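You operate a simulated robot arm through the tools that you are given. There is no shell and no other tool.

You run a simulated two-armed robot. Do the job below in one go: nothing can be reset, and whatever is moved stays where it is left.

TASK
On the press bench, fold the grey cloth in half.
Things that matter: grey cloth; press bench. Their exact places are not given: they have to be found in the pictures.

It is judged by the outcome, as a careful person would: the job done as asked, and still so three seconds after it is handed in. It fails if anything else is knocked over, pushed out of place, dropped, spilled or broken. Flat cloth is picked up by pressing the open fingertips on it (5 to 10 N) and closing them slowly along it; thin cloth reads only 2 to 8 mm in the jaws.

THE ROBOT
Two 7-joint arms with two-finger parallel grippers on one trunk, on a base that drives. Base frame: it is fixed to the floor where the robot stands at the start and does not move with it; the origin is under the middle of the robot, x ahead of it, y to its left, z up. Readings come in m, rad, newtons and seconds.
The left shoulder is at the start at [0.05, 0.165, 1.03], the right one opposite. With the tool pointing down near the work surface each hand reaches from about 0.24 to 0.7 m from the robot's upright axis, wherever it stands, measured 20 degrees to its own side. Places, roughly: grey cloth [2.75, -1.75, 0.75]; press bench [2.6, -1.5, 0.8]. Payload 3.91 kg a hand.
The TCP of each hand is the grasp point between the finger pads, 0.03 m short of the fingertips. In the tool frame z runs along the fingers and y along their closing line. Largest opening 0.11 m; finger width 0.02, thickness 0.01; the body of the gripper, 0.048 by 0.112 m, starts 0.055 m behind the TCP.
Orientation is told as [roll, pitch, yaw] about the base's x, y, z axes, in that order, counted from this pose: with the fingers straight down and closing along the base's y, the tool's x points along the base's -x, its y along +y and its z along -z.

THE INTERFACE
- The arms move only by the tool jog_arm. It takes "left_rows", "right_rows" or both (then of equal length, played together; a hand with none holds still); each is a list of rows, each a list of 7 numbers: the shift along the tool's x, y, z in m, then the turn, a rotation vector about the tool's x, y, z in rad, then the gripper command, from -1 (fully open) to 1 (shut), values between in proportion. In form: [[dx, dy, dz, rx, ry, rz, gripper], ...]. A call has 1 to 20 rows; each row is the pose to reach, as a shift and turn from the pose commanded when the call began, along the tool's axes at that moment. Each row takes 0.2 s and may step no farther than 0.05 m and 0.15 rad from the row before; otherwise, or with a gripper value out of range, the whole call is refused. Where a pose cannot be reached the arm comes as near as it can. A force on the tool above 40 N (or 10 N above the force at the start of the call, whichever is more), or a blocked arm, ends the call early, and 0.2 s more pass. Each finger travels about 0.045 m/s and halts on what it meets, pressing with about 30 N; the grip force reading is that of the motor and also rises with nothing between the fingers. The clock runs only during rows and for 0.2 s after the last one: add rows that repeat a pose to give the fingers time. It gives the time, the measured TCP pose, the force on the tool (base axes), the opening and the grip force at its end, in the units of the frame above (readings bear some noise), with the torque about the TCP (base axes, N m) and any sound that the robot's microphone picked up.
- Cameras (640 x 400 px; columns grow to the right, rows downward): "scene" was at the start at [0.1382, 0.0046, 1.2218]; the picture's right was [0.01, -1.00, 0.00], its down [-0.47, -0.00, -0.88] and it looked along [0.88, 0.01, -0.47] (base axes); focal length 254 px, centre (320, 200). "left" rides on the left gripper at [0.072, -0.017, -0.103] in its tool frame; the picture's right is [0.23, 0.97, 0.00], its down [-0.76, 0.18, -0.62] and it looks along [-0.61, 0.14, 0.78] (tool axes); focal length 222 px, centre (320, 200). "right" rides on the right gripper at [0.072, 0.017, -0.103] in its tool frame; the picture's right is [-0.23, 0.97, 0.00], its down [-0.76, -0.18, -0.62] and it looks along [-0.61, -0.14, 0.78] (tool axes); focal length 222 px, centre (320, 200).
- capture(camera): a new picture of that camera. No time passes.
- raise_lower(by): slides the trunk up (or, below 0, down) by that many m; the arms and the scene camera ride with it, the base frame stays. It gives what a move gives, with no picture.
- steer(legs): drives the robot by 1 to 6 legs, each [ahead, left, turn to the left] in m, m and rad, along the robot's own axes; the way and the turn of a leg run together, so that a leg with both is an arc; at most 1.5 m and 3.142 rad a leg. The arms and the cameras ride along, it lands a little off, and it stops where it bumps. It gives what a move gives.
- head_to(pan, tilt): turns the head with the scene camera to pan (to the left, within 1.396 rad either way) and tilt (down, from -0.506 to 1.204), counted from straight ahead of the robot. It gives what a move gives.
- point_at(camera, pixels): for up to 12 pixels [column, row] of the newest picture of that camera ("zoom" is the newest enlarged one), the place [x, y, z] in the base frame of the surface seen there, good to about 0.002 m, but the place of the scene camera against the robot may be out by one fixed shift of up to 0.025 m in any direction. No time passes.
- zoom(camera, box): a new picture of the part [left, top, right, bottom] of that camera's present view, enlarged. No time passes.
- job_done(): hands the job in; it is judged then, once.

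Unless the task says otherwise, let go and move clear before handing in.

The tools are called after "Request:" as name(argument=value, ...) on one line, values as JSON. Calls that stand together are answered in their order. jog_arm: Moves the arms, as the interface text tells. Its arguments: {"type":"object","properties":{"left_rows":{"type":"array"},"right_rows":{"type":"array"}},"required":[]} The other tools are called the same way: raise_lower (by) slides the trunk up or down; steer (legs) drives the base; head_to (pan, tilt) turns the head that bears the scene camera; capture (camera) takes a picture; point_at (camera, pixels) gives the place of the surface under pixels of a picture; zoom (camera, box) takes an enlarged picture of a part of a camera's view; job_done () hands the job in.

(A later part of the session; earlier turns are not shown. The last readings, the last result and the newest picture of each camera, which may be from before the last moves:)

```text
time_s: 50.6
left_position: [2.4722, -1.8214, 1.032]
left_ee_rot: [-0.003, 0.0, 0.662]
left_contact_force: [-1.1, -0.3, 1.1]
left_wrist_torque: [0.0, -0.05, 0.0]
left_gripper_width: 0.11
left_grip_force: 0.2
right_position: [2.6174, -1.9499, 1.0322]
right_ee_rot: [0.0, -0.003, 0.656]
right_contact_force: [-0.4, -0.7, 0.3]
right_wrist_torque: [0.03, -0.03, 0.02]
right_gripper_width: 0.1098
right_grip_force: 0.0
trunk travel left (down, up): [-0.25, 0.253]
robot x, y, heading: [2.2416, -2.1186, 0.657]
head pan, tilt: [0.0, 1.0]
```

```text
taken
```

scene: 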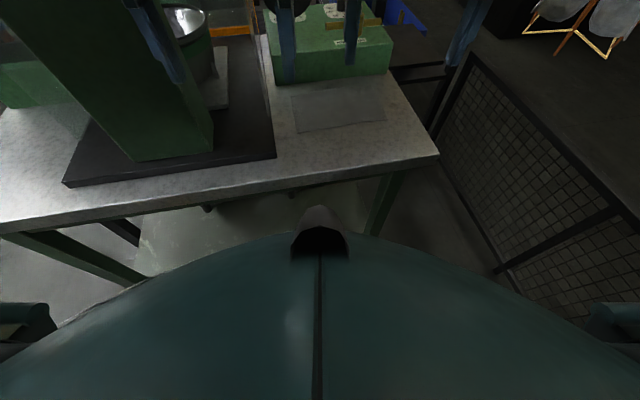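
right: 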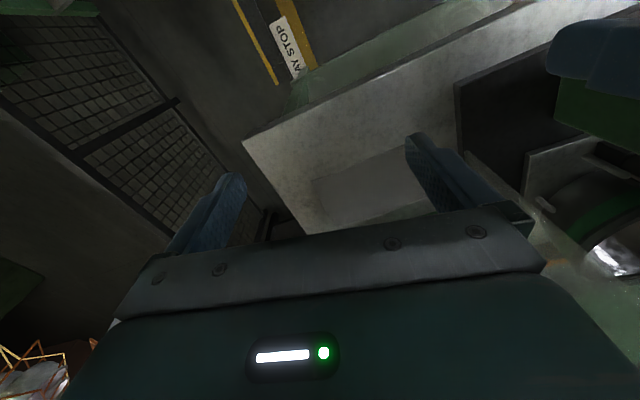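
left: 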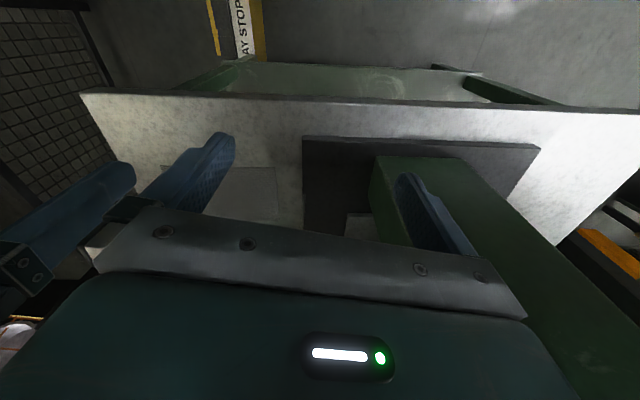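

The robot is level again at (2.242,-2.119). I verify the bench hasn't shifted and measure the cloth corners.

Request:
point_at(camera="right", pixels=[[245, 143], [456, 88], [311, 182], [405, 148], [330, 226], [380, 185]])

Request:
point_at(camera="left", pixels=[[84, 95], [304, 138], [277, 168], [279, 215], [163, 167], [240, 190]])

Request:
zoom(camera="scene", box=[250, 30, 450, 180])

Request:
point_at(camera="scene", pixels=[[437, 153], [275, 156], [292, 88], [296, 131], [385, 119], [377, 77], [340, 105]])

```text
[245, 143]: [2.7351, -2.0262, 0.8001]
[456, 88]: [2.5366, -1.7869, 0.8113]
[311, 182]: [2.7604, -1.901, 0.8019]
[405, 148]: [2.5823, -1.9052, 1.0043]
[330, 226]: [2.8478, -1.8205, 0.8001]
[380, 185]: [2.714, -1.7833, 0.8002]
```

```text
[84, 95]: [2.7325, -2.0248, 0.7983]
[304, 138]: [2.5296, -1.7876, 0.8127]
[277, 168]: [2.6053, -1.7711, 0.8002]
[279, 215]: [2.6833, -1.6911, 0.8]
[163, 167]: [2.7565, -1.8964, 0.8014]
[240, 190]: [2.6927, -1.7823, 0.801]
```

```text
2.67 times, centred on (350, 105) of scene
```

zoom: 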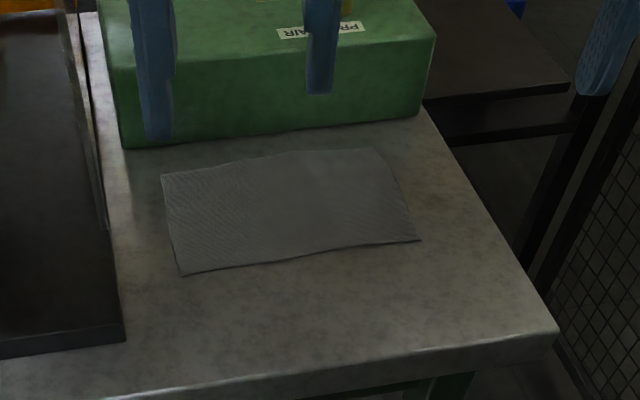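

```text
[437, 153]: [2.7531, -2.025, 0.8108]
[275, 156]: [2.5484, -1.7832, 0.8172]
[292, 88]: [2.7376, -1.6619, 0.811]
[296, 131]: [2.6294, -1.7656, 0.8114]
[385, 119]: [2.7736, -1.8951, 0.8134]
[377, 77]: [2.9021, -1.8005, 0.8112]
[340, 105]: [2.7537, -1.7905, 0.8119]
```

The bench is where it was; scene reads about +0.019 in x and +0.011 in z. I get the cloth's corners and the box front from this clear zoom.

Request:
point_at(camera="zoom", pixels=[[164, 177], [183, 273], [418, 239], [376, 152], [290, 155], [300, 257], [172, 225], [398, 195], [125, 148], [422, 112], [435, 40], [122, 330]])

```text
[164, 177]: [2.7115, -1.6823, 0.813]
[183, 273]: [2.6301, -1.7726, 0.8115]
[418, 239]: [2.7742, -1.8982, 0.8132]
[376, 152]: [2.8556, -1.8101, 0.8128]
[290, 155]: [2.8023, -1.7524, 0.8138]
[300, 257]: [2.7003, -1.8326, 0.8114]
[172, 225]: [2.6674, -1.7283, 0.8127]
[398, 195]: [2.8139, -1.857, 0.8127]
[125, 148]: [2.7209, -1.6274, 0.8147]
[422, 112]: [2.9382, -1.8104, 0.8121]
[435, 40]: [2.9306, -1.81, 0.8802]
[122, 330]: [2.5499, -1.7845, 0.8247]
```

Corrected cloth corners: TL (2.6945,-1.683), BL (2.613,-1.774), BR (2.757,-1.899), TR (2.839,-1.811), i.e. 0.19 x 0.12 m. I check how the left forearm lies against the press column before choosing how to use the arms.

Request:
head_to(pan=0.5, tilt=0.35)

Request:
capture(camera="scene")

Request:
point_at(camera="scene", pixels=[[100, 100], [200, 100], [300, 100], [400, 100], [100, 200], [200, 200], [300, 200], [400, 200], [250, 150], [350, 150], [450, 150], [350, 50]])

```text
time_s: 51.6
left_position: [2.4723, -1.8209, 1.0314]
left_ee_rot: [-0.003, 0.0, 0.663]
left_contact_force: [-0.5, -0.1, -0.1]
left_wrist_torque: [-0.03, 0.0, -0.02]
left_gripper_width: 0.1099
left_grip_force: 0.1
right_position: [2.6171, -1.9471, 1.0297]
right_ee_rot: [-0.001, -0.001, 0.654]
right_contact_force: [-0.7, -0.3, 1.0]
right_wrist_torque: [0.03, -0.02, 0.01]
right_gripper_width: 0.11
right_grip_force: 0.1
trunk travel left (down, up): [-0.25, 0.253]
robot x, y, heading: [2.2404, -2.1166, 0.659]
head pan, tilt: [0.499, 0.351]
```

```text
taken
```

scene: 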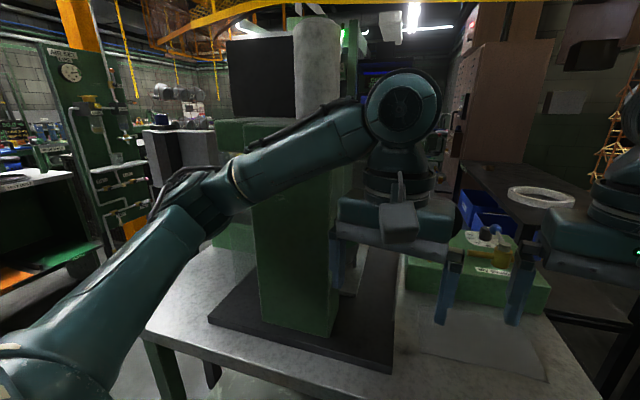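

```text
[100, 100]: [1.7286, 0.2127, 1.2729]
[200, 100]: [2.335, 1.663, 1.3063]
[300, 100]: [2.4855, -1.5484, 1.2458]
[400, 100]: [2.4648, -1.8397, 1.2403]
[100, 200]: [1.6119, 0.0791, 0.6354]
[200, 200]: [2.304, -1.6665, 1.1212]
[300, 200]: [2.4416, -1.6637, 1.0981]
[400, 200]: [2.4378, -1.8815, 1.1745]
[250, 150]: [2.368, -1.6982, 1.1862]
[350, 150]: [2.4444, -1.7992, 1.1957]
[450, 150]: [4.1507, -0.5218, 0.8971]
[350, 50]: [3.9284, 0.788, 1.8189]
```

The left forearm already passes within a few cm in front of the press column, so the left arm cannot reach over the cloth; I'll fold with the right arm alone, taking the middle of the left short edge over to the right. First I move the left hand back and the right hand outward for room.

Request:
jog_arm(left_rows=[[0.02, 0, 0, 0, 0, 0, -1], [0.04, 0, 0, 0, 0, 0, -1], [0.06, 0, 0, 0, 0, 0, -1], [0.08, 0, 0, 0, 0, 0, -1], [0.08, 0, 0, 0, 0, 0, -1]], right_rows=[[0, -0.02, 0, 0, 0, 0, -1], [0, -0.04, 0, 0, 0, 0, -1], [0, -0.06, 0, 0, 0, 0, -1], [0, -0.08, 0, 0, 0, 0, -1], [0, -0.08, 0, 0, 0, 0, -1]])

Request:
jog_arm(right_rows=[[0, 0, 0, 0, 0, 0.14, -1], [0, 0, 0, 0, 0, 0.28, -1], [0, 0, 0, 0, 0, 0.42, -1], [0, 0, 0, 0, 0, 0.56, -1], [0, 0, 0, 0, 0, 0.7, -1], [0, 0, 0, 0, 0, 0.84, -1], [0, 0, 0, 0, 0, 0.98, -1], [0, 0, 0, 0, 0, 1.12, -1], [0, 0, 0, 0, 0, 1.26, -1], [0, 0, 0, 0, 0, 1.375, -1], [0, 0, 0, 0, 0, 1.375, -1]])

Request:
head_to(pan=0.0, tilt=0.7)

Request:
capture(camera="scene")

Request:
capture(camera="right")

```text
time_s: 52.8
left_position: [2.4092, -1.8701, 1.0317]
left_ee_rot: [-0.002, 0.0, 0.662]
left_contact_force: [-0.5, -0.5, 0.5]
left_wrist_torque: [-0.02, -0.01, 0.01]
left_gripper_width: 0.1101
left_grip_force: 0.0
right_position: [2.667, -2.0134, 1.0301]
right_ee_rot: [0.0, 0.0, 0.655]
right_contact_force: [0.6, 0.1, 0.0]
right_wrist_torque: [0.0, 0.03, -0.04]
right_gripper_width: 0.11
right_grip_force: 0.0
trunk travel left (down, up): [-0.25, 0.253]
robot x, y, heading: [2.239, -2.1163, 0.66]
head pan, tilt: [0.499, 0.351]
```

```text
time_s: 55.2
left_position: [2.4086, -1.8688, 1.0319]
left_ee_rot: [-0.002, -0.001, 0.662]
left_contact_force: [0.2, 1.0, 0.4]
left_wrist_torque: [-0.02, 0.01, 0.03]
left_gripper_width: 0.1102
left_grip_force: 0.0
right_position: [2.666, -2.0101, 1.0296]
right_ee_rot: [0.0, 0.001, -0.723]
right_contact_force: [0.2, 0.9, -0.8]
right_wrist_torque: [-0.01, 0.01, 0.05]
right_gripper_width: 0.11
right_grip_force: 0.1
trunk travel left (down, up): [-0.25, 0.253]
robot x, y, heading: [2.2405, -2.115, 0.654]
head pan, tilt: [0.499, 0.351]
```

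```text
time_s: 56.2
left_position: [2.4092, -1.8698, 1.0308]
left_ee_rot: [-0.001, -0.002, 0.661]
left_contact_force: [0.2, -0.3, -0.3]
left_wrist_torque: [0.03, 0.01, 0.0]
left_gripper_width: 0.1098
left_grip_force: 0.1
right_position: [2.6656, -2.0108, 1.0306]
right_ee_rot: [-0.001, 0.0, -0.721]
right_contact_force: [-1.1, -0.9, -0.1]
right_wrist_torque: [-0.02, 0.01, 0.02]
right_gripper_width: 0.1098
right_grip_force: 0.1
trunk travel left (down, up): [-0.25, 0.253]
robot x, y, heading: [2.2392, -2.115, 0.657]
head pan, tilt: [0.0, 0.7]
```

```text
taken
```

scene: 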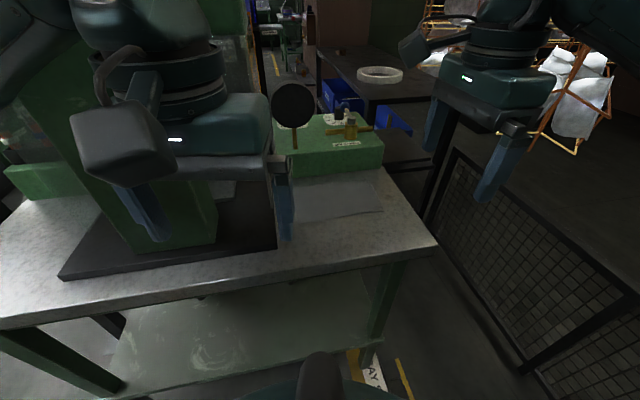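

```text
taken
```

right: 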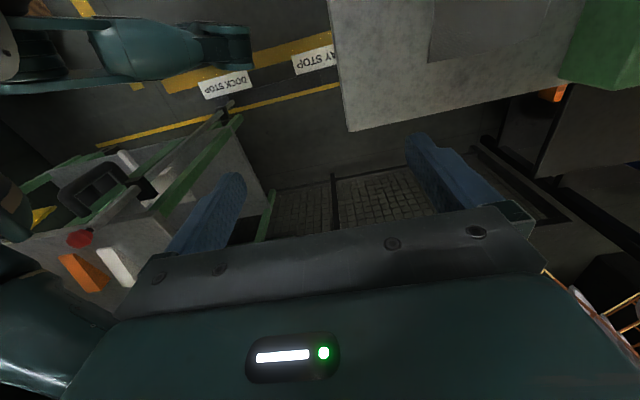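

The right hand turned fine; its closing line is now along the cloth's short edge and its camera faces left. I move it over the left short edge's middle (about (2.66,-1.73)), tilted 0.2 rad to lean right, hovering with tips at z≈0.90.

Request:
jog_arm(right_rows=[[0, 0.04, 0, 0, 0.04, 0, -0.6], [0, 0.08, 0, 0, 0.08, 0, -0.4], [0, 0.12, 0, 0, 0.12, 0, -0.2], [0, 0.16, 0, 0, 0.16, 0, 0.0], [0, 0.2035, 0, 0, 0.2, 0, 0.27], [0.04, 0.2035, 0.02, 0, 0.2, 0, 0.27], [0.08, 0.2035, 0.04, 0, 0.2, 0, 0.27], [0.12, 0.2035, 0.06, 0, 0.2, 0, 0.27], [0.16, 0.2035, 0.08, 0, 0.2, 0, 0.27], [0.19, 0.2035, 0.1, 0, 0.2, 0, 0.27], [0.19, 0.2035, 0.1, 0, 0.2, 0, 0.27]])

Request:
capture(camera="scene")

Request:
capture(camera="right")

```text
time_s: 58.4
left_position: [2.4108, -1.8697, 1.0314]
left_ee_rot: [-0.001, 0.001, 0.66]
left_contact_force: [-0.1, 0.3, 0.2]
left_wrist_torque: [-0.01, -0.03, 0.04]
left_gripper_width: 0.11
left_grip_force: 0.2
right_position: [2.6748, -1.7401, 0.943]
right_ee_rot: [0.007, 0.21, -0.746]
right_contact_force: [6.5, -9.9, 1.1]
right_wrist_torque: [1.29, 1.06, 0.0]
right_gripper_width: 0.0399
right_grip_force: 0.1
trunk travel left (down, up): [-0.25, 0.253]
robot x, y, heading: [2.2434, -2.1168, 0.656]
head pan, tilt: [0.0, 0.7]
stopped in row 11 (right hand): the force on the tool passed its limit at 52 N (the readings are from after the stop); the commanded pose is now the measured one
```

```text
taken
```

scene: 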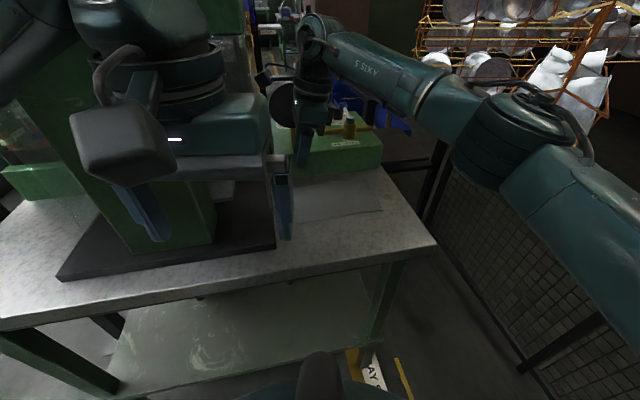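

```text
taken
```

right: 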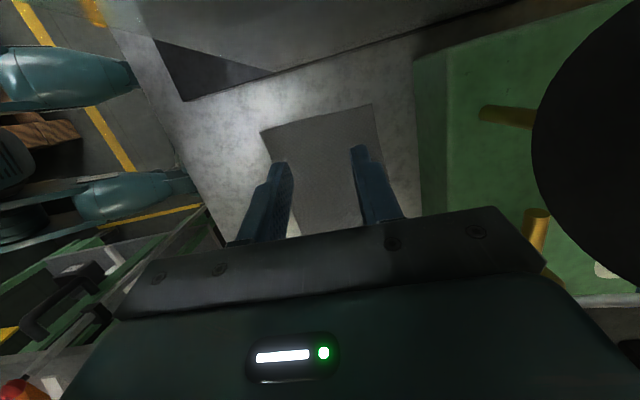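

A 52 N touch stopped the hand: force along +u at about 0.15 m above the TCP, so the hand's left-facing camera met the press beam's end while hovering high. I back off to the right at once, then will come down first and slide left below the beam.

Request:
jog_arm(right_rows=[[-0.02, 0, 0, 0, 0, 0, 0.27], [-0.04, 0, 0, 0, 0, 0, 0.27], [-0.05, 0, 0, 0, 0, 0, 0.27]])

Request:
head_to(pan=0.1, tilt=0.4)

Request:
capture(camera="scene")

Request:
capture(camera="right")

```text
time_s: 59.2
left_position: [2.4104, -1.8702, 1.0311]
left_ee_rot: [0.0, -0.001, 0.66]
left_contact_force: [1.4, 0.3, -0.3]
left_wrist_torque: [0.0, 0.01, 0.03]
left_gripper_width: 0.1101
left_grip_force: 0.1
right_position: [2.7064, -1.77, 0.9311]
right_ee_rot: [0.007, 0.21, -0.74]
right_contact_force: [0.2, -0.3, 0.0]
right_wrist_torque: [-0.02, 0.0, -0.02]
right_gripper_width: 0.0403
right_grip_force: 0.1
trunk travel left (down, up): [-0.25, 0.253]
robot x, y, heading: [2.2417, -2.1129, 0.654]
head pan, tilt: [0.0, 0.7]
```

```text
time_s: 60.0
left_position: [2.4107, -1.8701, 1.0309]
left_ee_rot: [-0.003, -0.004, 0.659]
left_contact_force: [-0.5, -0.1, 0.3]
left_wrist_torque: [0.01, 0.04, 0.01]
left_gripper_width: 0.1102
left_grip_force: 0.0
right_position: [2.707, -1.7715, 0.9317]
right_ee_rot: [0.007, 0.21, -0.74]
right_contact_force: [-0.4, -0.2, -0.6]
right_wrist_torque: [-0.03, 0.02, -0.01]
right_gripper_width: 0.0403
right_grip_force: 0.0
trunk travel left (down, up): [-0.25, 0.253]
robot x, y, heading: [2.2407, -2.1152, 0.649]
head pan, tilt: [0.099, 0.4]
```

```text
taken
```

scene: 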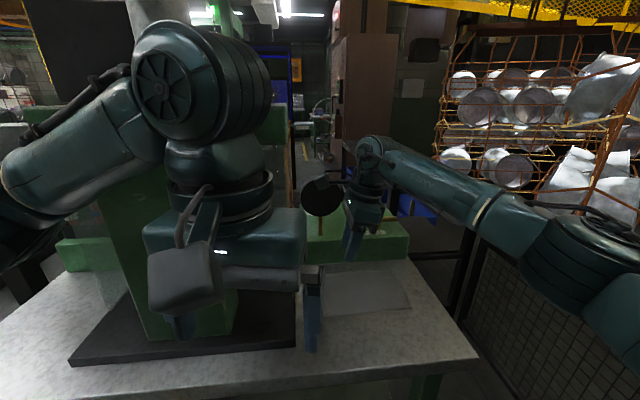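

```text
taken
```

right: 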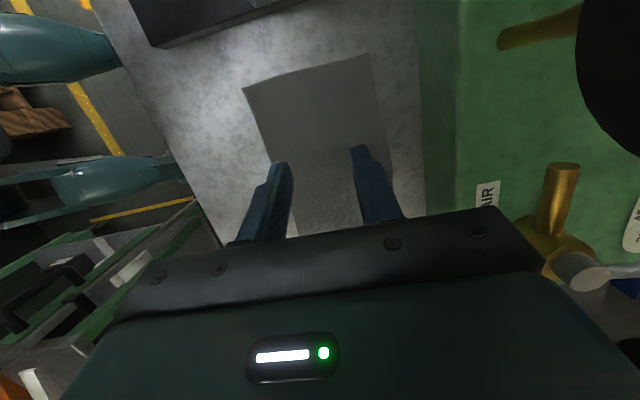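

Contact is gone (force ~0). I check whether the paddle, box and press still stand where they were, and where the beam's end is.

Request:
zoom(camera="scene", box=[220, 60, 440, 300])

Request:
point_at(camera="scene", pixels=[[322, 200], [322, 240], [278, 125], [285, 110], [292, 345], [275, 140], [310, 215], [404, 240]])

Request:
point_at(camera="right", pixels=[[620, 60], [160, 44], [246, 90], [366, 56], [380, 140], [262, 150]])

```text
1.67 times, centred on (330, 180) of scene
```

zoom: 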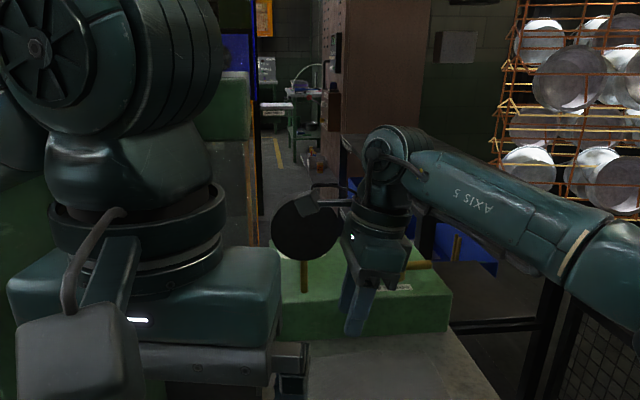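

```text
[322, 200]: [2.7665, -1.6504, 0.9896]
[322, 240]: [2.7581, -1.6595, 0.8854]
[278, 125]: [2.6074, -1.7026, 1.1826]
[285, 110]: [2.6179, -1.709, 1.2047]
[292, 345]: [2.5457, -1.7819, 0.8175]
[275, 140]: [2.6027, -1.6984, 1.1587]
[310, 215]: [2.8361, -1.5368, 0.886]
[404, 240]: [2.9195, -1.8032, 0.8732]
```

```text
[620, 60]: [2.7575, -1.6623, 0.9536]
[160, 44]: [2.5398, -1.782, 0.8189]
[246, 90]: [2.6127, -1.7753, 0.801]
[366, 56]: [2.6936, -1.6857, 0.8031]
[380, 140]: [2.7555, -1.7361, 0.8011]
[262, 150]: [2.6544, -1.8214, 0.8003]
```

The paddle, box and press are unmoved, and the hand camera confirms the cloth's left corners at (2.613,-1.775) and (2.694,-1.686). I go down to TCP z≈0.86 first, then slide left under the beam to the left edge.

Request:
jog_arm(right_rows=[[-0.0075, -0.001, 0.035, 0, 0, 0, 0.27], [-0.0149, -0.002, 0.0701, 0, 0, 0, 0.27], [0.0001, -0.0025, 0.0733, 0, 0, 0, 0.27], [0.0151, -0.0025, 0.0765, 0, 0, 0, 0.27], [0.0301, -0.0025, 0.0797, 0, 0, 0, 0.27], [0.0451, -0.0025, 0.0829, 0, 0, 0, 0.27], [0.0451, -0.0025, 0.0829, 0, 0, 0, 0.27]])

Request:
capture(camera="right")

Request:
capture(camera="scene")

```text
time_s: 61.4
left_position: [2.4112, -1.8717, 1.0296]
left_ee_rot: [0.0, -0.001, 0.656]
left_contact_force: [0.2, -0.4, 0.5]
left_wrist_torque: [-0.03, -0.01, 0.04]
left_gripper_width: 0.11
left_grip_force: 0.0
right_position: [2.6738, -1.7408, 0.8606]
right_ee_rot: [0.004, 0.203, -0.756]
right_contact_force: [6.9, -8.8, 0.6]
right_wrist_torque: [1.17, 0.97, -0.02]
right_gripper_width: 0.0403
right_grip_force: 0.1
trunk travel left (down, up): [-0.25, 0.253]
robot x, y, heading: [2.2395, -2.1185, 0.651]
head pan, tilt: [0.099, 0.4]
stopped in row 6 (right hand): the force on the tool passed its limit at 51 N (the readings are from after the stop); the commanded pose is now the measured one
```

```text
taken
```

right: 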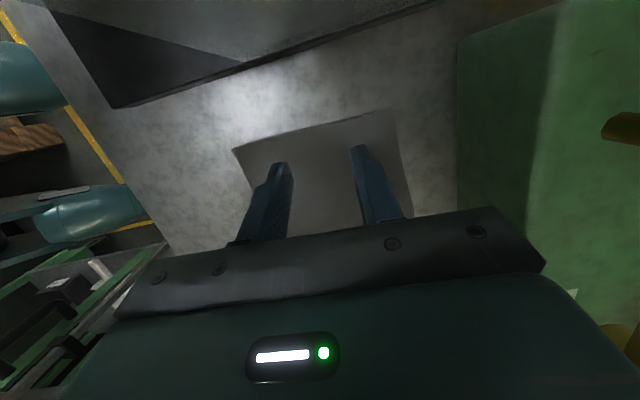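

```text
taken
```

scene: 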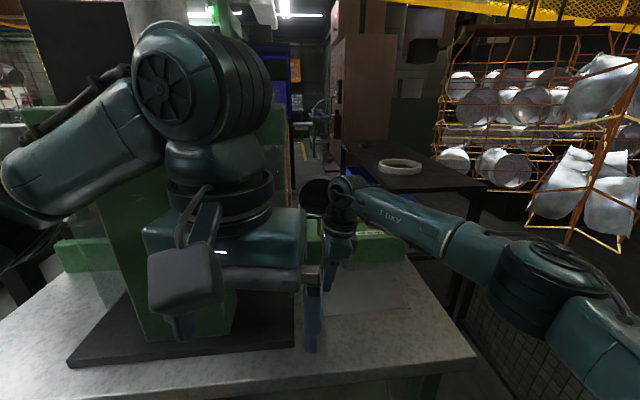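

Blocked again at the same u although lower: the translucent press guard panel (its lower edge runs (240,65)–(440,5) in the right picture) stands left of the cloth, and my hand's camera met it. I back off and tilt the hand further to lean right so its camera keeps clear.

Request:
jog_arm(right_rows=[[-0.02, 0, 0, 0, 0, 0, 0.27], [-0.04, 0, -0.01, 0, 0, 0, 0.27], [-0.05, 0, -0.03, 0, 0.1, 0, 0.27], [-0.05, 0, -0.03, 0, 0.2, 0, 0.27], [-0.05, 0, -0.03, 0, 0.3, 0, 0.27], [-0.05, 0, -0.03, 0, 0.3, 0, 0.27]])

Request:
capture(camera="right")

Request:
head_to(pan=0.0, tilt=0.6)

Request:
capture(camera="scene")

```text
time_s: 62.8
left_position: [2.4105, -1.8704, 1.0324]
left_ee_rot: [-0.001, -0.002, 0.657]
left_contact_force: [-0.1, 0.2, 0.4]
left_wrist_torque: [0.0, -0.02, -0.01]
left_gripper_width: 0.1101
left_grip_force: 0.0
right_position: [2.7099, -1.7777, 0.8783]
right_ee_rot: [0.003, 0.505, -0.751]
right_contact_force: [0.7, 0.7, 0.8]
right_wrist_torque: [0.0, 0.01, 0.01]
right_gripper_width: 0.0403
right_grip_force: 0.1
trunk travel left (down, up): [-0.25, 0.253]
robot x, y, heading: [2.2401, -2.1179, 0.647]
head pan, tilt: [0.099, 0.4]
```

```text
taken
```

right: 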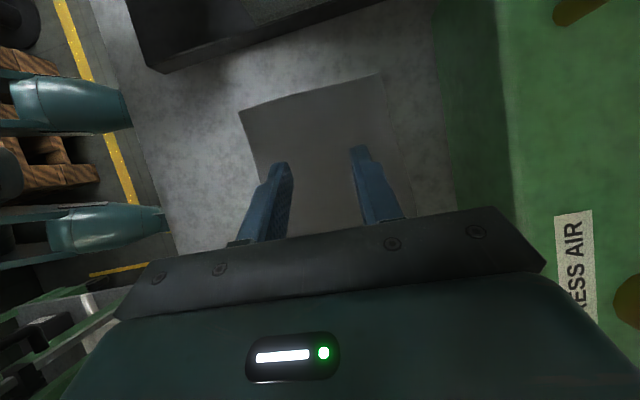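

```text
time_s: 63.5
left_position: [2.4109, -1.8709, 1.0319]
left_ee_rot: [-0.002, 0.0, 0.658]
left_contact_force: [0.1, -0.2, -0.2]
left_wrist_torque: [0.02, -0.02, 0.02]
left_gripper_width: 0.1098
left_grip_force: 0.1
right_position: [2.71, -1.7766, 0.8787]
right_ee_rot: [0.003, 0.504, -0.751]
right_contact_force: [-0.2, -0.1, 0.2]
right_wrist_torque: [0.0, 0.0, 0.02]
right_gripper_width: 0.0401
right_grip_force: 0.0
trunk travel left (down, up): [-0.25, 0.253]
robot x, y, heading: [2.2423, -2.1179, 0.649]
head pan, tilt: [0.0, 0.6]
```

```text
taken
```

scene: 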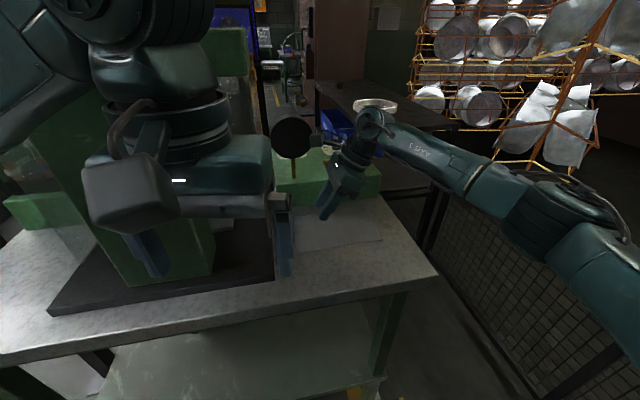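

The hand leans right 0.5 rad and is free of the guard; fingertips show at (283,165) and (358,150) over the cloth. I move down-left so the inner tip corners will come about 17 mm inside the left edge, stopping 9 mm above it.

Request:
jog_arm(right_rows=[[0.0085, 0, 0.0194, 0, 0, 0, 0.18], [0.017, 0, 0.0388, 0, 0, 0, 0.18], [0.0254, 0, 0.0582, 0, 0, 0, 0.18], [0.0254, 0, 0.0582, 0, 0, 0, 0.18]])

Request:
capture(camera="right")

Request:
zoom(camera="right", box=[220, 60, 440, 230])

Request:
zoom(camera="scene", box=[260, 130, 420, 260])

```text
time_s: 64.5
left_position: [2.4102, -1.8701, 1.0301]
left_ee_rot: [-0.001, 0.0, 0.657]
left_contact_force: [0.9, -1.3, 0.6]
left_wrist_torque: [0.01, 0.02, 0.02]
left_gripper_width: 0.1099
left_grip_force: 0.0
right_position: [2.6748, -1.7424, 0.8391]
right_ee_rot: [0.003, 0.502, -0.751]
right_contact_force: [-0.2, 1.1, 0.5]
right_wrist_torque: [-0.05, -0.01, -0.01]
right_gripper_width: 0.0454
right_grip_force: 0.1
trunk travel left (down, up): [-0.25, 0.253]
robot x, y, heading: [2.2403, -2.1168, 0.649]
head pan, tilt: [0.0, 0.6]
```

```text
taken
```

right: 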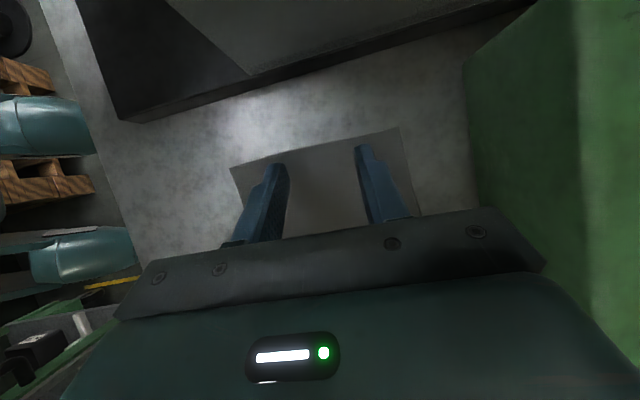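

```text
2.35 times, centred on (330, 145) of right
```

zoom: 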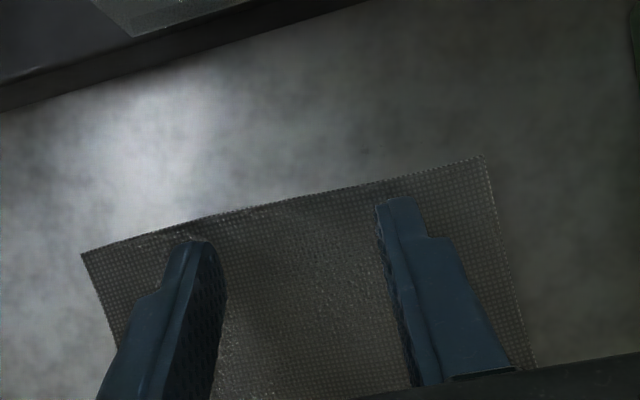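

```text
3.08 times, centred on (340, 195) of scene
```

zoom: 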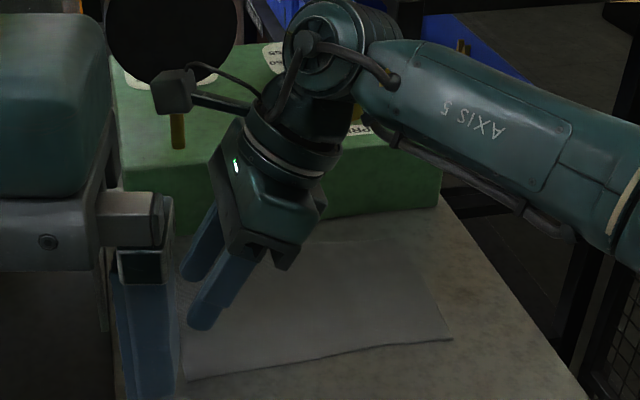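

The fingertips are nicely centred over the left short edge (zoom: corners (82,255) and (483,157), tips at (205,245) and (385,200)). I lower slowly toward contact and read the force.

Request:
jog_arm(right_rows=[[-0.0012, 0, 0.0022, 0, 0, 0, 0.18], [-0.0024, 0, 0.0044, 0, 0, 0, 0.18], [-0.0036, 0, 0.0066, 0, 0, 0, 0.18], [-0.0036, 0, 0.0066, 0, 0, 0, 0.18]])

```text
time_s: 65.5
left_position: [2.4107, -1.8703, 1.0312]
left_ee_rot: [-0.003, -0.002, 0.658]
left_contact_force: [-0.4, 0.5, -0.2]
left_wrist_torque: [0.01, -0.01, -0.02]
left_gripper_width: 0.11
left_grip_force: 0.0
right_position: [2.6751, -1.7438, 0.8319]
right_ee_rot: [0.004, 0.503, -0.752]
right_contact_force: [0.2, -0.8, 1.0]
right_wrist_torque: [-0.05, 0.05, 0.02]
right_gripper_width: 0.0453
right_grip_force: 0.0
trunk travel left (down, up): [-0.25, 0.253]
robot x, y, heading: [2.241, -2.1152, 0.648]
head pan, tilt: [0.0, 0.6]
```

No contact yet at z=0.8319 (force ~1 N). I lower on by about 1 mm per row.

Request:
jog_arm(right_rows=[[-0.0005, 0, 0.0009, 0, 0, 0, 0.18], [-0.001, 0, 0.0018, 0, 0, 0, 0.18], [-0.001, 0, 0.0018, 0, 0, 0, 0.18]])

```text
time_s: 66.3
left_position: [2.4111, -1.8712, 1.0311]
left_ee_rot: [0.001, -0.001, 0.655]
left_contact_force: [-0.6, 0.3, -0.4]
left_wrist_torque: [0.03, 0.0, 0.01]
left_gripper_width: 0.11
left_grip_force: 0.0
right_position: [2.6746, -1.7421, 0.8327]
right_ee_rot: [0.006, 0.505, -0.749]
right_contact_force: [3.2, -2.0, 14.4]
right_wrist_torque: [-0.23, 0.22, 0.08]
right_gripper_width: 0.0451
right_grip_force: 0.4
trunk travel left (down, up): [-0.25, 0.253]
robot x, y, heading: [2.242, -2.1192, 0.653]
head pan, tilt: [0.0, 0.6]
```

Contact with 14 N; I ease off about 0.6 mm to come into 5–10 N.

Request:
jog_arm(right_rows=[[0.0003, 0, -0.0006, 0, 0, 0, 0.18], [0.0003, 0, -0.0006, 0, 0, 0, 0.18]])

```text
time_s: 66.9
left_position: [2.4109, -1.8705, 1.0317]
left_ee_rot: [-0.002, 0.0, 0.655]
left_contact_force: [-0.9, -0.8, 0.2]
left_wrist_torque: [0.01, 0.0, -0.02]
left_gripper_width: 0.1097
left_grip_force: 0.0
right_position: [2.6746, -1.7427, 0.8332]
right_ee_rot: [0.006, 0.506, -0.75]
right_contact_force: [3.6, -0.8, 14.0]
right_wrist_torque: [-0.14, 0.15, 0.07]
right_gripper_width: 0.0444
right_grip_force: 0.1
trunk travel left (down, up): [-0.25, 0.253]
robot x, y, heading: [2.2406, -2.1156, 0.652]
head pan, tilt: [0.0, 0.6]
```

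Request:
jog_arm(right_rows=[[0.0004, 0, -0.0008, 0, 0, 0, 0.18], [0.0004, 0, -0.0008, 0, 0, 0, 0.18]])

```text
time_s: 67.5
left_position: [2.41, -1.8702, 1.0304]
left_ee_rot: [-0.003, -0.003, 0.656]
left_contact_force: [0.1, 0.2, 0.1]
left_wrist_torque: [0.01, 0.01, 0.02]
left_gripper_width: 0.11
left_grip_force: 0.0
right_position: [2.6737, -1.7423, 0.8315]
right_ee_rot: [0.004, 0.502, -0.751]
right_contact_force: [1.5, 2.1, 11.4]
right_wrist_torque: [-0.04, 0.14, -0.04]
right_gripper_width: 0.0441
right_grip_force: 0.0
trunk travel left (down, up): [-0.25, 0.253]
robot x, y, heading: [2.2431, -2.1195, 0.655]
head pan, tilt: [0.0, 0.6]
```

Still 11.4 N; a further 0.5 mm up, then I close slowly along the cloth.

Request:
jog_arm(right_rows=[[0.0003, 0, -0.0006, 0, 0, 0, 0.18], [0.0003, 0, -0.0006, 0, 0, 0, 0.18]])

```text
time_s: 68.1
left_position: [2.4104, -1.8702, 1.0309]
left_ee_rot: [-0.003, -0.002, 0.656]
left_contact_force: [-0.4, 0.1, 0.3]
left_wrist_torque: [0.0, 0.04, -0.01]
left_gripper_width: 0.11
left_grip_force: 0.1
right_position: [2.6739, -1.7429, 0.8329]
right_ee_rot: [0.003, 0.501, -0.75]
right_contact_force: [0.4, 1.9, 5.9]
right_wrist_torque: [0.01, 0.08, -0.04]
right_gripper_width: 0.0446
right_grip_force: 0.1
trunk travel left (down, up): [-0.25, 0.253]
robot x, y, heading: [2.2388, -2.1185, 0.65]
head pan, tilt: [0.0, 0.6]
```

The press force is 5.9 N, in range. I close the fingers slowly.

Request:
jog_arm(right_rows=[[0, 0, 0, 0, 0, 0, 0.22], [0, 0, 0, 0, 0, 0, 0.26], [0, 0, 0, 0, 0, 0, 0.3], [0, 0, 0, 0, 0, 0, 0.34], [0, 0, 0, 0, 0, 0, 0.38], [0, 0, 0, 0, 0, 0, 0.42], [0, 0, 0, 0, 0, 0, 0.46], [0, 0, 0, 0, 0, 0, 0.5], [0, 0, 0, 0, 0, 0, 0.54], [0, 0, 0, 0, 0, 0, 0.58]])

Request:
zoom(camera="right", box=[220, 60, 440, 230])

```text
time_s: 70.3
left_position: [2.4108, -1.8709, 1.0313]
left_ee_rot: [-0.002, -0.001, 0.657]
left_contact_force: [-0.2, 0.2, -0.3]
left_wrist_torque: [0.01, 0.01, 0.01]
left_gripper_width: 0.1099
left_grip_force: 0.1
right_position: [2.6741, -1.7433, 0.832]
right_ee_rot: [0.004, 0.503, -0.751]
right_contact_force: [-0.2, -0.6, 0.3]
right_wrist_torque: [0.01, -0.02, -0.01]
right_gripper_width: 0.0232
right_grip_force: 0.0
trunk travel left (down, up): [-0.25, 0.253]
robot x, y, heading: [2.2436, -2.1136, 0.651]
head pan, tilt: [0.0, 0.6]
```

```text
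2.35 times, centred on (330, 145) of right
```

zoom: 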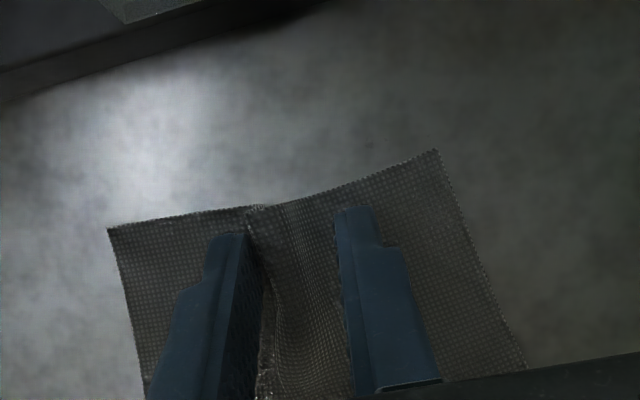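

A ridge has formed between the fingers (zoom (258,215)), but the press force fell to ~0. I press down again by about 0.8 mm and keep closing slowly.

Request:
jog_arm(right_rows=[[-0.0004, 0, 0.0008, 0, 0, 0, 0.58], [-0.0004, 0, 0.0008, 0, 0, 0, 0.6], [-0.0004, 0, 0.0008, 0, 0, 0, 0.64], [-0.0004, 0, 0.0008, 0, 0, 0, 0.68], [-0.0004, 0, 0.0008, 0, 0, 0, 0.72]])

Request:
zoom(camera="right", box=[220, 60, 440, 230])

```text
time_s: 71.5
left_position: [2.4103, -1.8713, 1.0306]
left_ee_rot: [-0.001, -0.003, 0.657]
left_contact_force: [0.5, -0.4, -0.1]
left_wrist_torque: [0.0, -0.02, 0.0]
left_gripper_width: 0.1101
left_grip_force: 0.1
right_position: [2.6746, -1.7433, 0.8319]
right_ee_rot: [0.005, 0.503, -0.75]
right_contact_force: [1.0, 0.1, 4.8]
right_wrist_torque: [0.01, 0.0, 0.02]
right_gripper_width: 0.0148
right_grip_force: 0.0
trunk travel left (down, up): [-0.25, 0.253]
robot x, y, heading: [2.2416, -2.1193, 0.649]
head pan, tilt: [0.0, 0.6]
```

```text
2.35 times, centred on (330, 145) of right
```

zoom: 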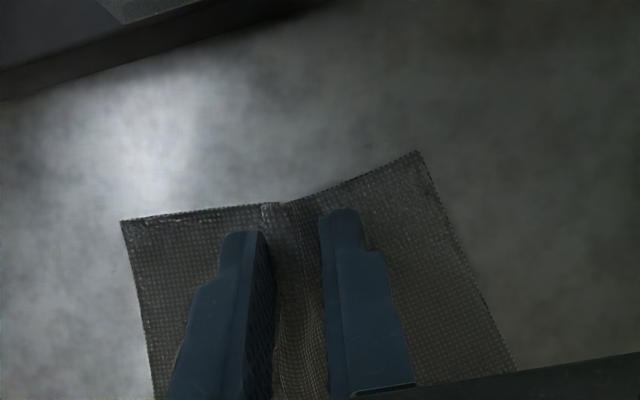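

The ridge is well gathered between the pads (zoom (275,210)) with opening 15 mm. I close on fully.

Request:
jog_arm(right_rows=[[-0.0004, 0, 0.0008, 0, 0, 0, 0.76], [-0.0004, 0, 0.0008, 0, 0, 0, 0.8], [-0.0004, 0, 0.0008, 0, 0, 0, 0.84], [-0.0004, 0, 0.0008, 0, 0, 0, 0.88], [-0.0004, 0, 0.0008, 0, 0, 0, 0.92], [-0.0004, 0, 0.0008, 0, 0, 0, 0.96], [-0.0004, 0, 0.0008, 0, 0, 0, 1.0], [-0.0004, 0, 0.0008, 0, 0, 0, 1.0], [-0.0004, 0, 0.0008, 0, 0, 0, 1.0]])

Request:
zoom(camera="right", box=[220, 60, 440, 230])

Request:
zoom(camera="scene", box=[260, 130, 420, 260])

```text
time_s: 73.5
left_position: [2.4099, -1.8708, 1.0305]
left_ee_rot: [-0.002, -0.002, 0.656]
left_contact_force: [-0.7, 0.1, 0.0]
left_wrist_torque: [0.0, 0.05, -0.02]
left_gripper_width: 0.1099
left_grip_force: 0.1
right_position: [2.6732, -1.7431, 0.8325]
right_ee_rot: [0.008, 0.505, -0.749]
right_contact_force: [-0.7, 0.9, 18.7]
right_wrist_torque: [0.06, 0.1, -0.01]
right_gripper_width: 0.0024
right_grip_force: 30.0
trunk travel left (down, up): [-0.25, 0.253]
robot x, y, heading: [2.2416, -2.1193, 0.653]
head pan, tilt: [0.0, 0.6]
```

```text
2.35 times, centred on (330, 145) of right
```

zoom: 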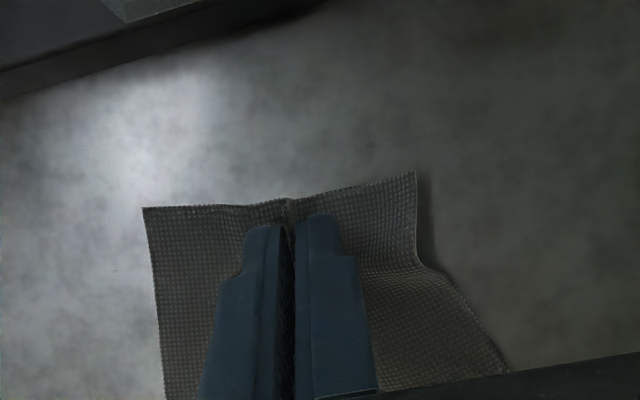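

```text
3.08 times, centred on (340, 195) of scene
```

zoom: 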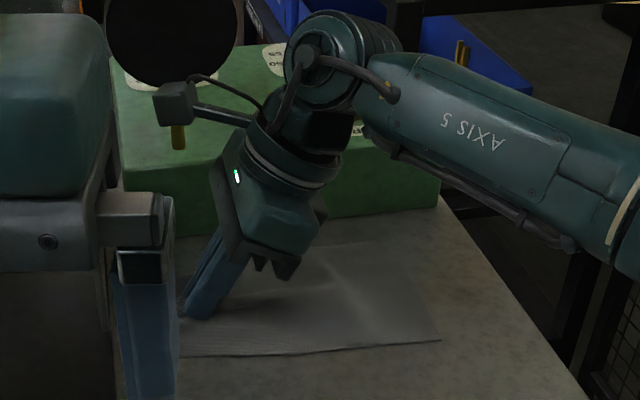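

The jaws hold the cloth (2.4 mm, 30 N), the short edge straddling the pads. I lift it along an arc toward the middle with the hand leaning further, then check.

Request:
jog_arm(right_rows=[[0.001, 0, -0.006, 0, 0.024, 0, 1], [0.0021, 0, -0.0125, 0, 0.048, 0, 1], [0.0032, 0, -0.0187, 0, 0.072, 0, 1], [0.0042, 0, -0.0249, 0, 0.095, 0, 1], [0.0028, 0, -0.0332, 0, 0.132, 0, 1], [0.0012, 0, -0.0415, 0, 0.17, 0, 1], [-0.0007, 0, -0.0495, 0, 0.207, 0, 1], [-0.0027, 0, -0.0576, 0, 0.245, 0, 1], [-0.0072, 0, -0.065, 0, 0.282, 0, 1], [-0.012, 0, -0.0725, 0, 0.32, 0, 1], [-0.017, 0, -0.079, 0, 0.357, 0, 1], [-0.0222, 0, -0.0858, 0, 0.395, 0, 1], [-0.0222, 0, -0.0858, 0, 0.395, 0, 1]])

Request:
capture(camera="right")

Request:
head_to(pan=0.0, tilt=0.8)

Request:
zoom(camera="scene", box=[250, 60, 450, 220])

```text
time_s: 76.3
left_position: [2.4107, -1.871, 1.0309]
left_ee_rot: [-0.001, 0.001, 0.656]
left_contact_force: [0.0, 0.8, 0.2]
left_wrist_torque: [-0.01, 0.01, -0.02]
left_gripper_width: 0.1099
left_grip_force: 0.1
right_position: [2.718, -1.7833, 0.8948]
right_ee_rot: [0.003, 0.898, -0.748]
right_contact_force: [-0.2, -0.2, -0.8]
right_wrist_torque: [0.02, -0.01, 0.01]
right_gripper_width: 0.0025
right_grip_force: 30.1
trunk travel left (down, up): [-0.25, 0.253]
robot x, y, heading: [2.2401, -2.1179, 0.65]
head pan, tilt: [0.0, 0.6]
```

```text
taken
```

right: 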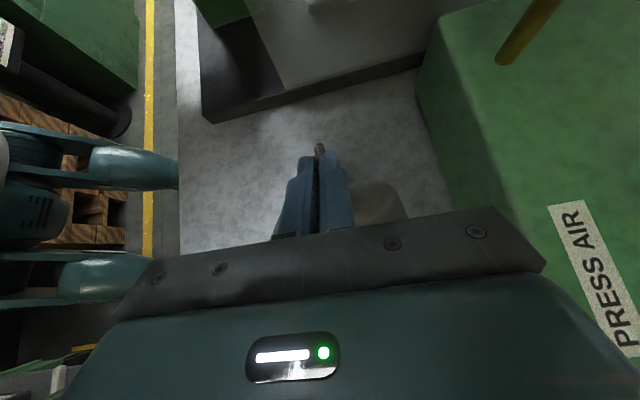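

```text
time_s: 77.0
left_position: [2.4116, -1.8714, 1.0309]
left_ee_rot: [-0.002, 0.0, 0.657]
left_contact_force: [0.0, -0.8, -0.1]
left_wrist_torque: [0.01, 0.02, -0.01]
left_gripper_width: 0.1098
left_grip_force: 0.2
right_position: [2.7175, -1.7832, 0.8948]
right_ee_rot: [0.007, 0.896, -0.75]
right_contact_force: [0.0, -0.9, 0.6]
right_wrist_torque: [-0.02, -0.02, -0.01]
right_gripper_width: 0.0026
right_grip_force: 29.9
trunk travel left (down, up): [-0.25, 0.253]
robot x, y, heading: [2.2403, -2.1144, 0.647]
head pan, tilt: [0.0, 0.799]
```

```text
2.50 times, centred on (350, 140) of scene
```

zoom: 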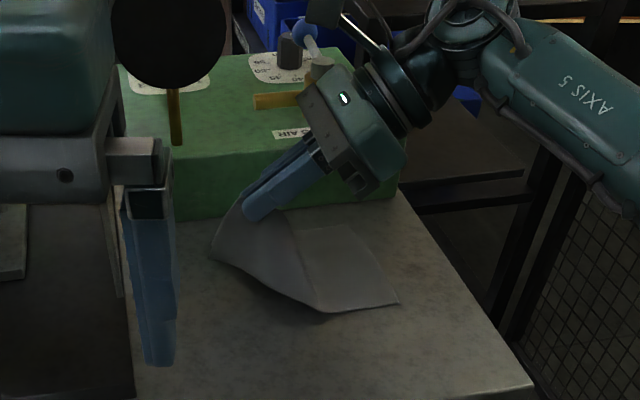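

The cloth is held and lifted like a tent, the near corner hanging at zoom (213,258), the right edge at (400,300) still lying. I check that the right edge hasn't shifted.

Request:
point_at(camera="zoom", pixels=[[396, 300], [368, 240], [322, 308], [215, 256], [350, 228], [125, 380]])

```text
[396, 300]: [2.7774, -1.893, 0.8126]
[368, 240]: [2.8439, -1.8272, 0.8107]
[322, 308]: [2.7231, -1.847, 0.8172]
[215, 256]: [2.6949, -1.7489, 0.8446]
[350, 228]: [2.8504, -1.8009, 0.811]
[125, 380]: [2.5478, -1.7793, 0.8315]
```

The right edge hasn't moved, but the cloth is soft: both left corners swing together below the single grip, so a middle-edge carry would make a triangle. I lay it back along the same arc and will instead fold corner by corner.

Request:
jog_arm(right_rows=[[0.0041, 0, 0.0157, 0, -0.073, 0, 1], [0.0082, 0, 0.0314, 0, -0.147, 0, 1], [0.006, 0, 0.042, 0, -0.2, 0, 1], [0.004, 0, 0.053, 0, -0.25, 0, 1], [0.002, 0, 0.0642, 0, -0.297, 0, 1], [-0.002, 0, 0.072, 0, -0.33, 0, 1], [-0.005, 0, 0.079, 0, -0.36, 0, 1], [-0.0083, 0, 0.0862, 0, -0.392, 0, 1], [-0.0083, 0, 0.0862, 0, -0.392, 0, 1]])

Request:
zoom(camera="right", box=[220, 60, 440, 230])

Request:
zoom(camera="scene", box=[250, 60, 450, 220])

```text
time_s: 79.0
left_position: [2.4107, -1.8706, 1.0304]
left_ee_rot: [0.0, 0.001, 0.655]
left_contact_force: [0.3, -0.6, -0.6]
left_wrist_torque: [0.01, 0.03, 0.0]
left_gripper_width: 0.1104
left_grip_force: 0.0
right_position: [2.6746, -1.741, 0.833]
right_ee_rot: [0.005, 0.506, -0.749]
right_contact_force: [-0.2, -1.2, 0.8]
right_wrist_torque: [-0.02, 0.0, 0.04]
right_gripper_width: 0.0025
right_grip_force: 29.9
trunk travel left (down, up): [-0.25, 0.253]
robot x, y, heading: [2.2391, -2.1186, 0.654]
head pan, tilt: [0.0, 0.799]
```

```text
2.35 times, centred on (330, 145) of right
```

zoom: 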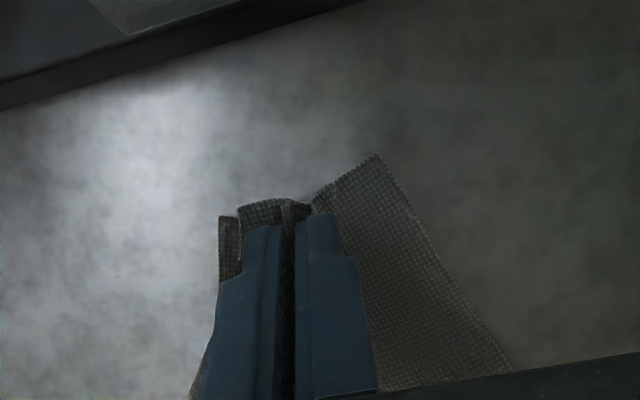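

```text
2.50 times, centred on (350, 140) of scene
```

zoom: 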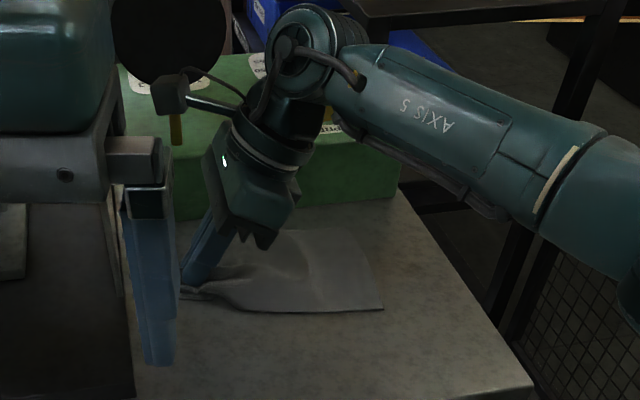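

The near-left corner is bunched beside the left finger (zoom (228,240)). I open the fingers slowly at this height so they push the bunched sides back outward.

Request:
jog_arm(right_rows=[[0, 0, 0, 0, 0, 0, 0.9], [0, 0, 0, 0, 0, 0, 0.75], [0, 0, 0, 0, 0, 0, 0.6], [0, 0, 0, 0, 0, 0, 0.45], [0, 0, 0, 0, 0, 0, 0.3], [0, 0, 0, 0, 0, 0, 0.15], [0, 0, 0, 0, 0, 0, 0.0], [0, 0, 0, 0, 0, 0, -0.15], [0, 0, 0, 0, 0, 0, -0.3], [0, 0, 0, 0, 0, 0, -0.3]])

Request:
zoom(camera="right", box=[190, 60, 440, 230])

Request:
zoom(camera="scene", box=[250, 60, 450, 220])

```text
time_s: 81.2
left_position: [2.4118, -1.8705, 1.0312]
left_ee_rot: [-0.002, -0.001, 0.656]
left_contact_force: [-0.4, 0.6, 0.3]
left_wrist_torque: [-0.03, -0.03, 0.01]
left_gripper_width: 0.1101
left_grip_force: 0.1
right_position: [2.6727, -1.7408, 0.8345]
right_ee_rot: [0.004, 0.506, -0.75]
right_contact_force: [-0.4, 1.2, 0.1]
right_wrist_torque: [0.01, -0.01, 0.0]
right_gripper_width: 0.0714
right_grip_force: 0.0
trunk travel left (down, up): [-0.25, 0.253]
robot x, y, heading: [2.2391, -2.119, 0.65]
head pan, tilt: [0.0, 0.799]
```

```text
2.35 times, centred on (315, 145) of right
```

zoom: 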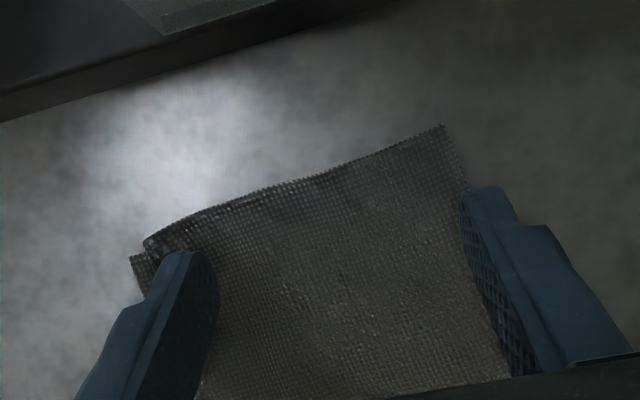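

```text
2.50 times, centred on (350, 140) of scene
```

zoom: 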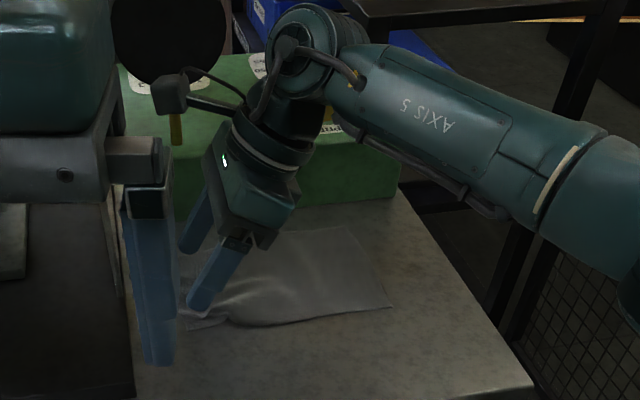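

The cloth spread back nicely, with only a small tuck at the near-left corner (zoom (145,260)). I lift the hand away to the right to see the whole cloth.

Request:
jog_arm(right_rows=[[0.0097, 0, -0.0175, 0, 0, 0, -0.3], [0.0194, 0, -0.035, 0, 0, 0, -0.3], [0.01, 0, -0.052, 0, 0, 0, -0.3], [-0.015, 0, -0.08, 0, 0, 0, -0.3], [-0.05, 0, -0.105, 0, 0, 0, -0.3], [-0.09, 0, -0.128, 0, 0, 0, -0.3], [-0.11, 0, -0.14, 0, 0, 0, -0.3]])

Request:
capture(camera="right")

Request:
zoom(camera="scene", box=[250, 60, 450, 220])

```text
time_s: 82.8
left_position: [2.4106, -1.8699, 1.0311]
left_ee_rot: [-0.002, 0.0, 0.656]
left_contact_force: [0.2, -0.1, -0.1]
left_wrist_torque: [-0.02, 0.01, 0.0]
left_gripper_width: 0.1101
left_grip_force: 0.0
right_position: [2.7931, -1.8531, 0.9036]
right_ee_rot: [0.003, 0.508, -0.749]
right_contact_force: [-0.7, -0.3, 0.5]
right_wrist_torque: [0.0, -0.01, 0.0]
right_gripper_width: 0.0716
right_grip_force: 0.0
trunk travel left (down, up): [-0.25, 0.253]
robot x, y, heading: [2.2438, -2.119, 0.649]
head pan, tilt: [0.0, 0.799]
```

```text
taken
```

right: 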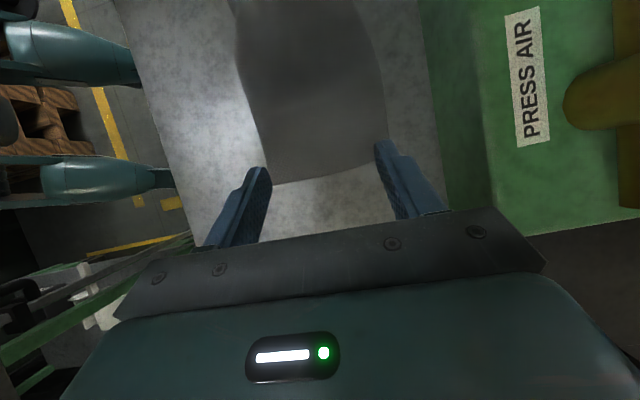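

```text
2.50 times, centred on (350, 140) of scene
```

zoom: 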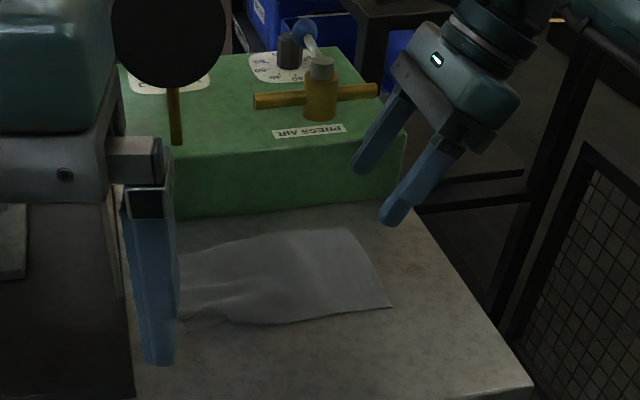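

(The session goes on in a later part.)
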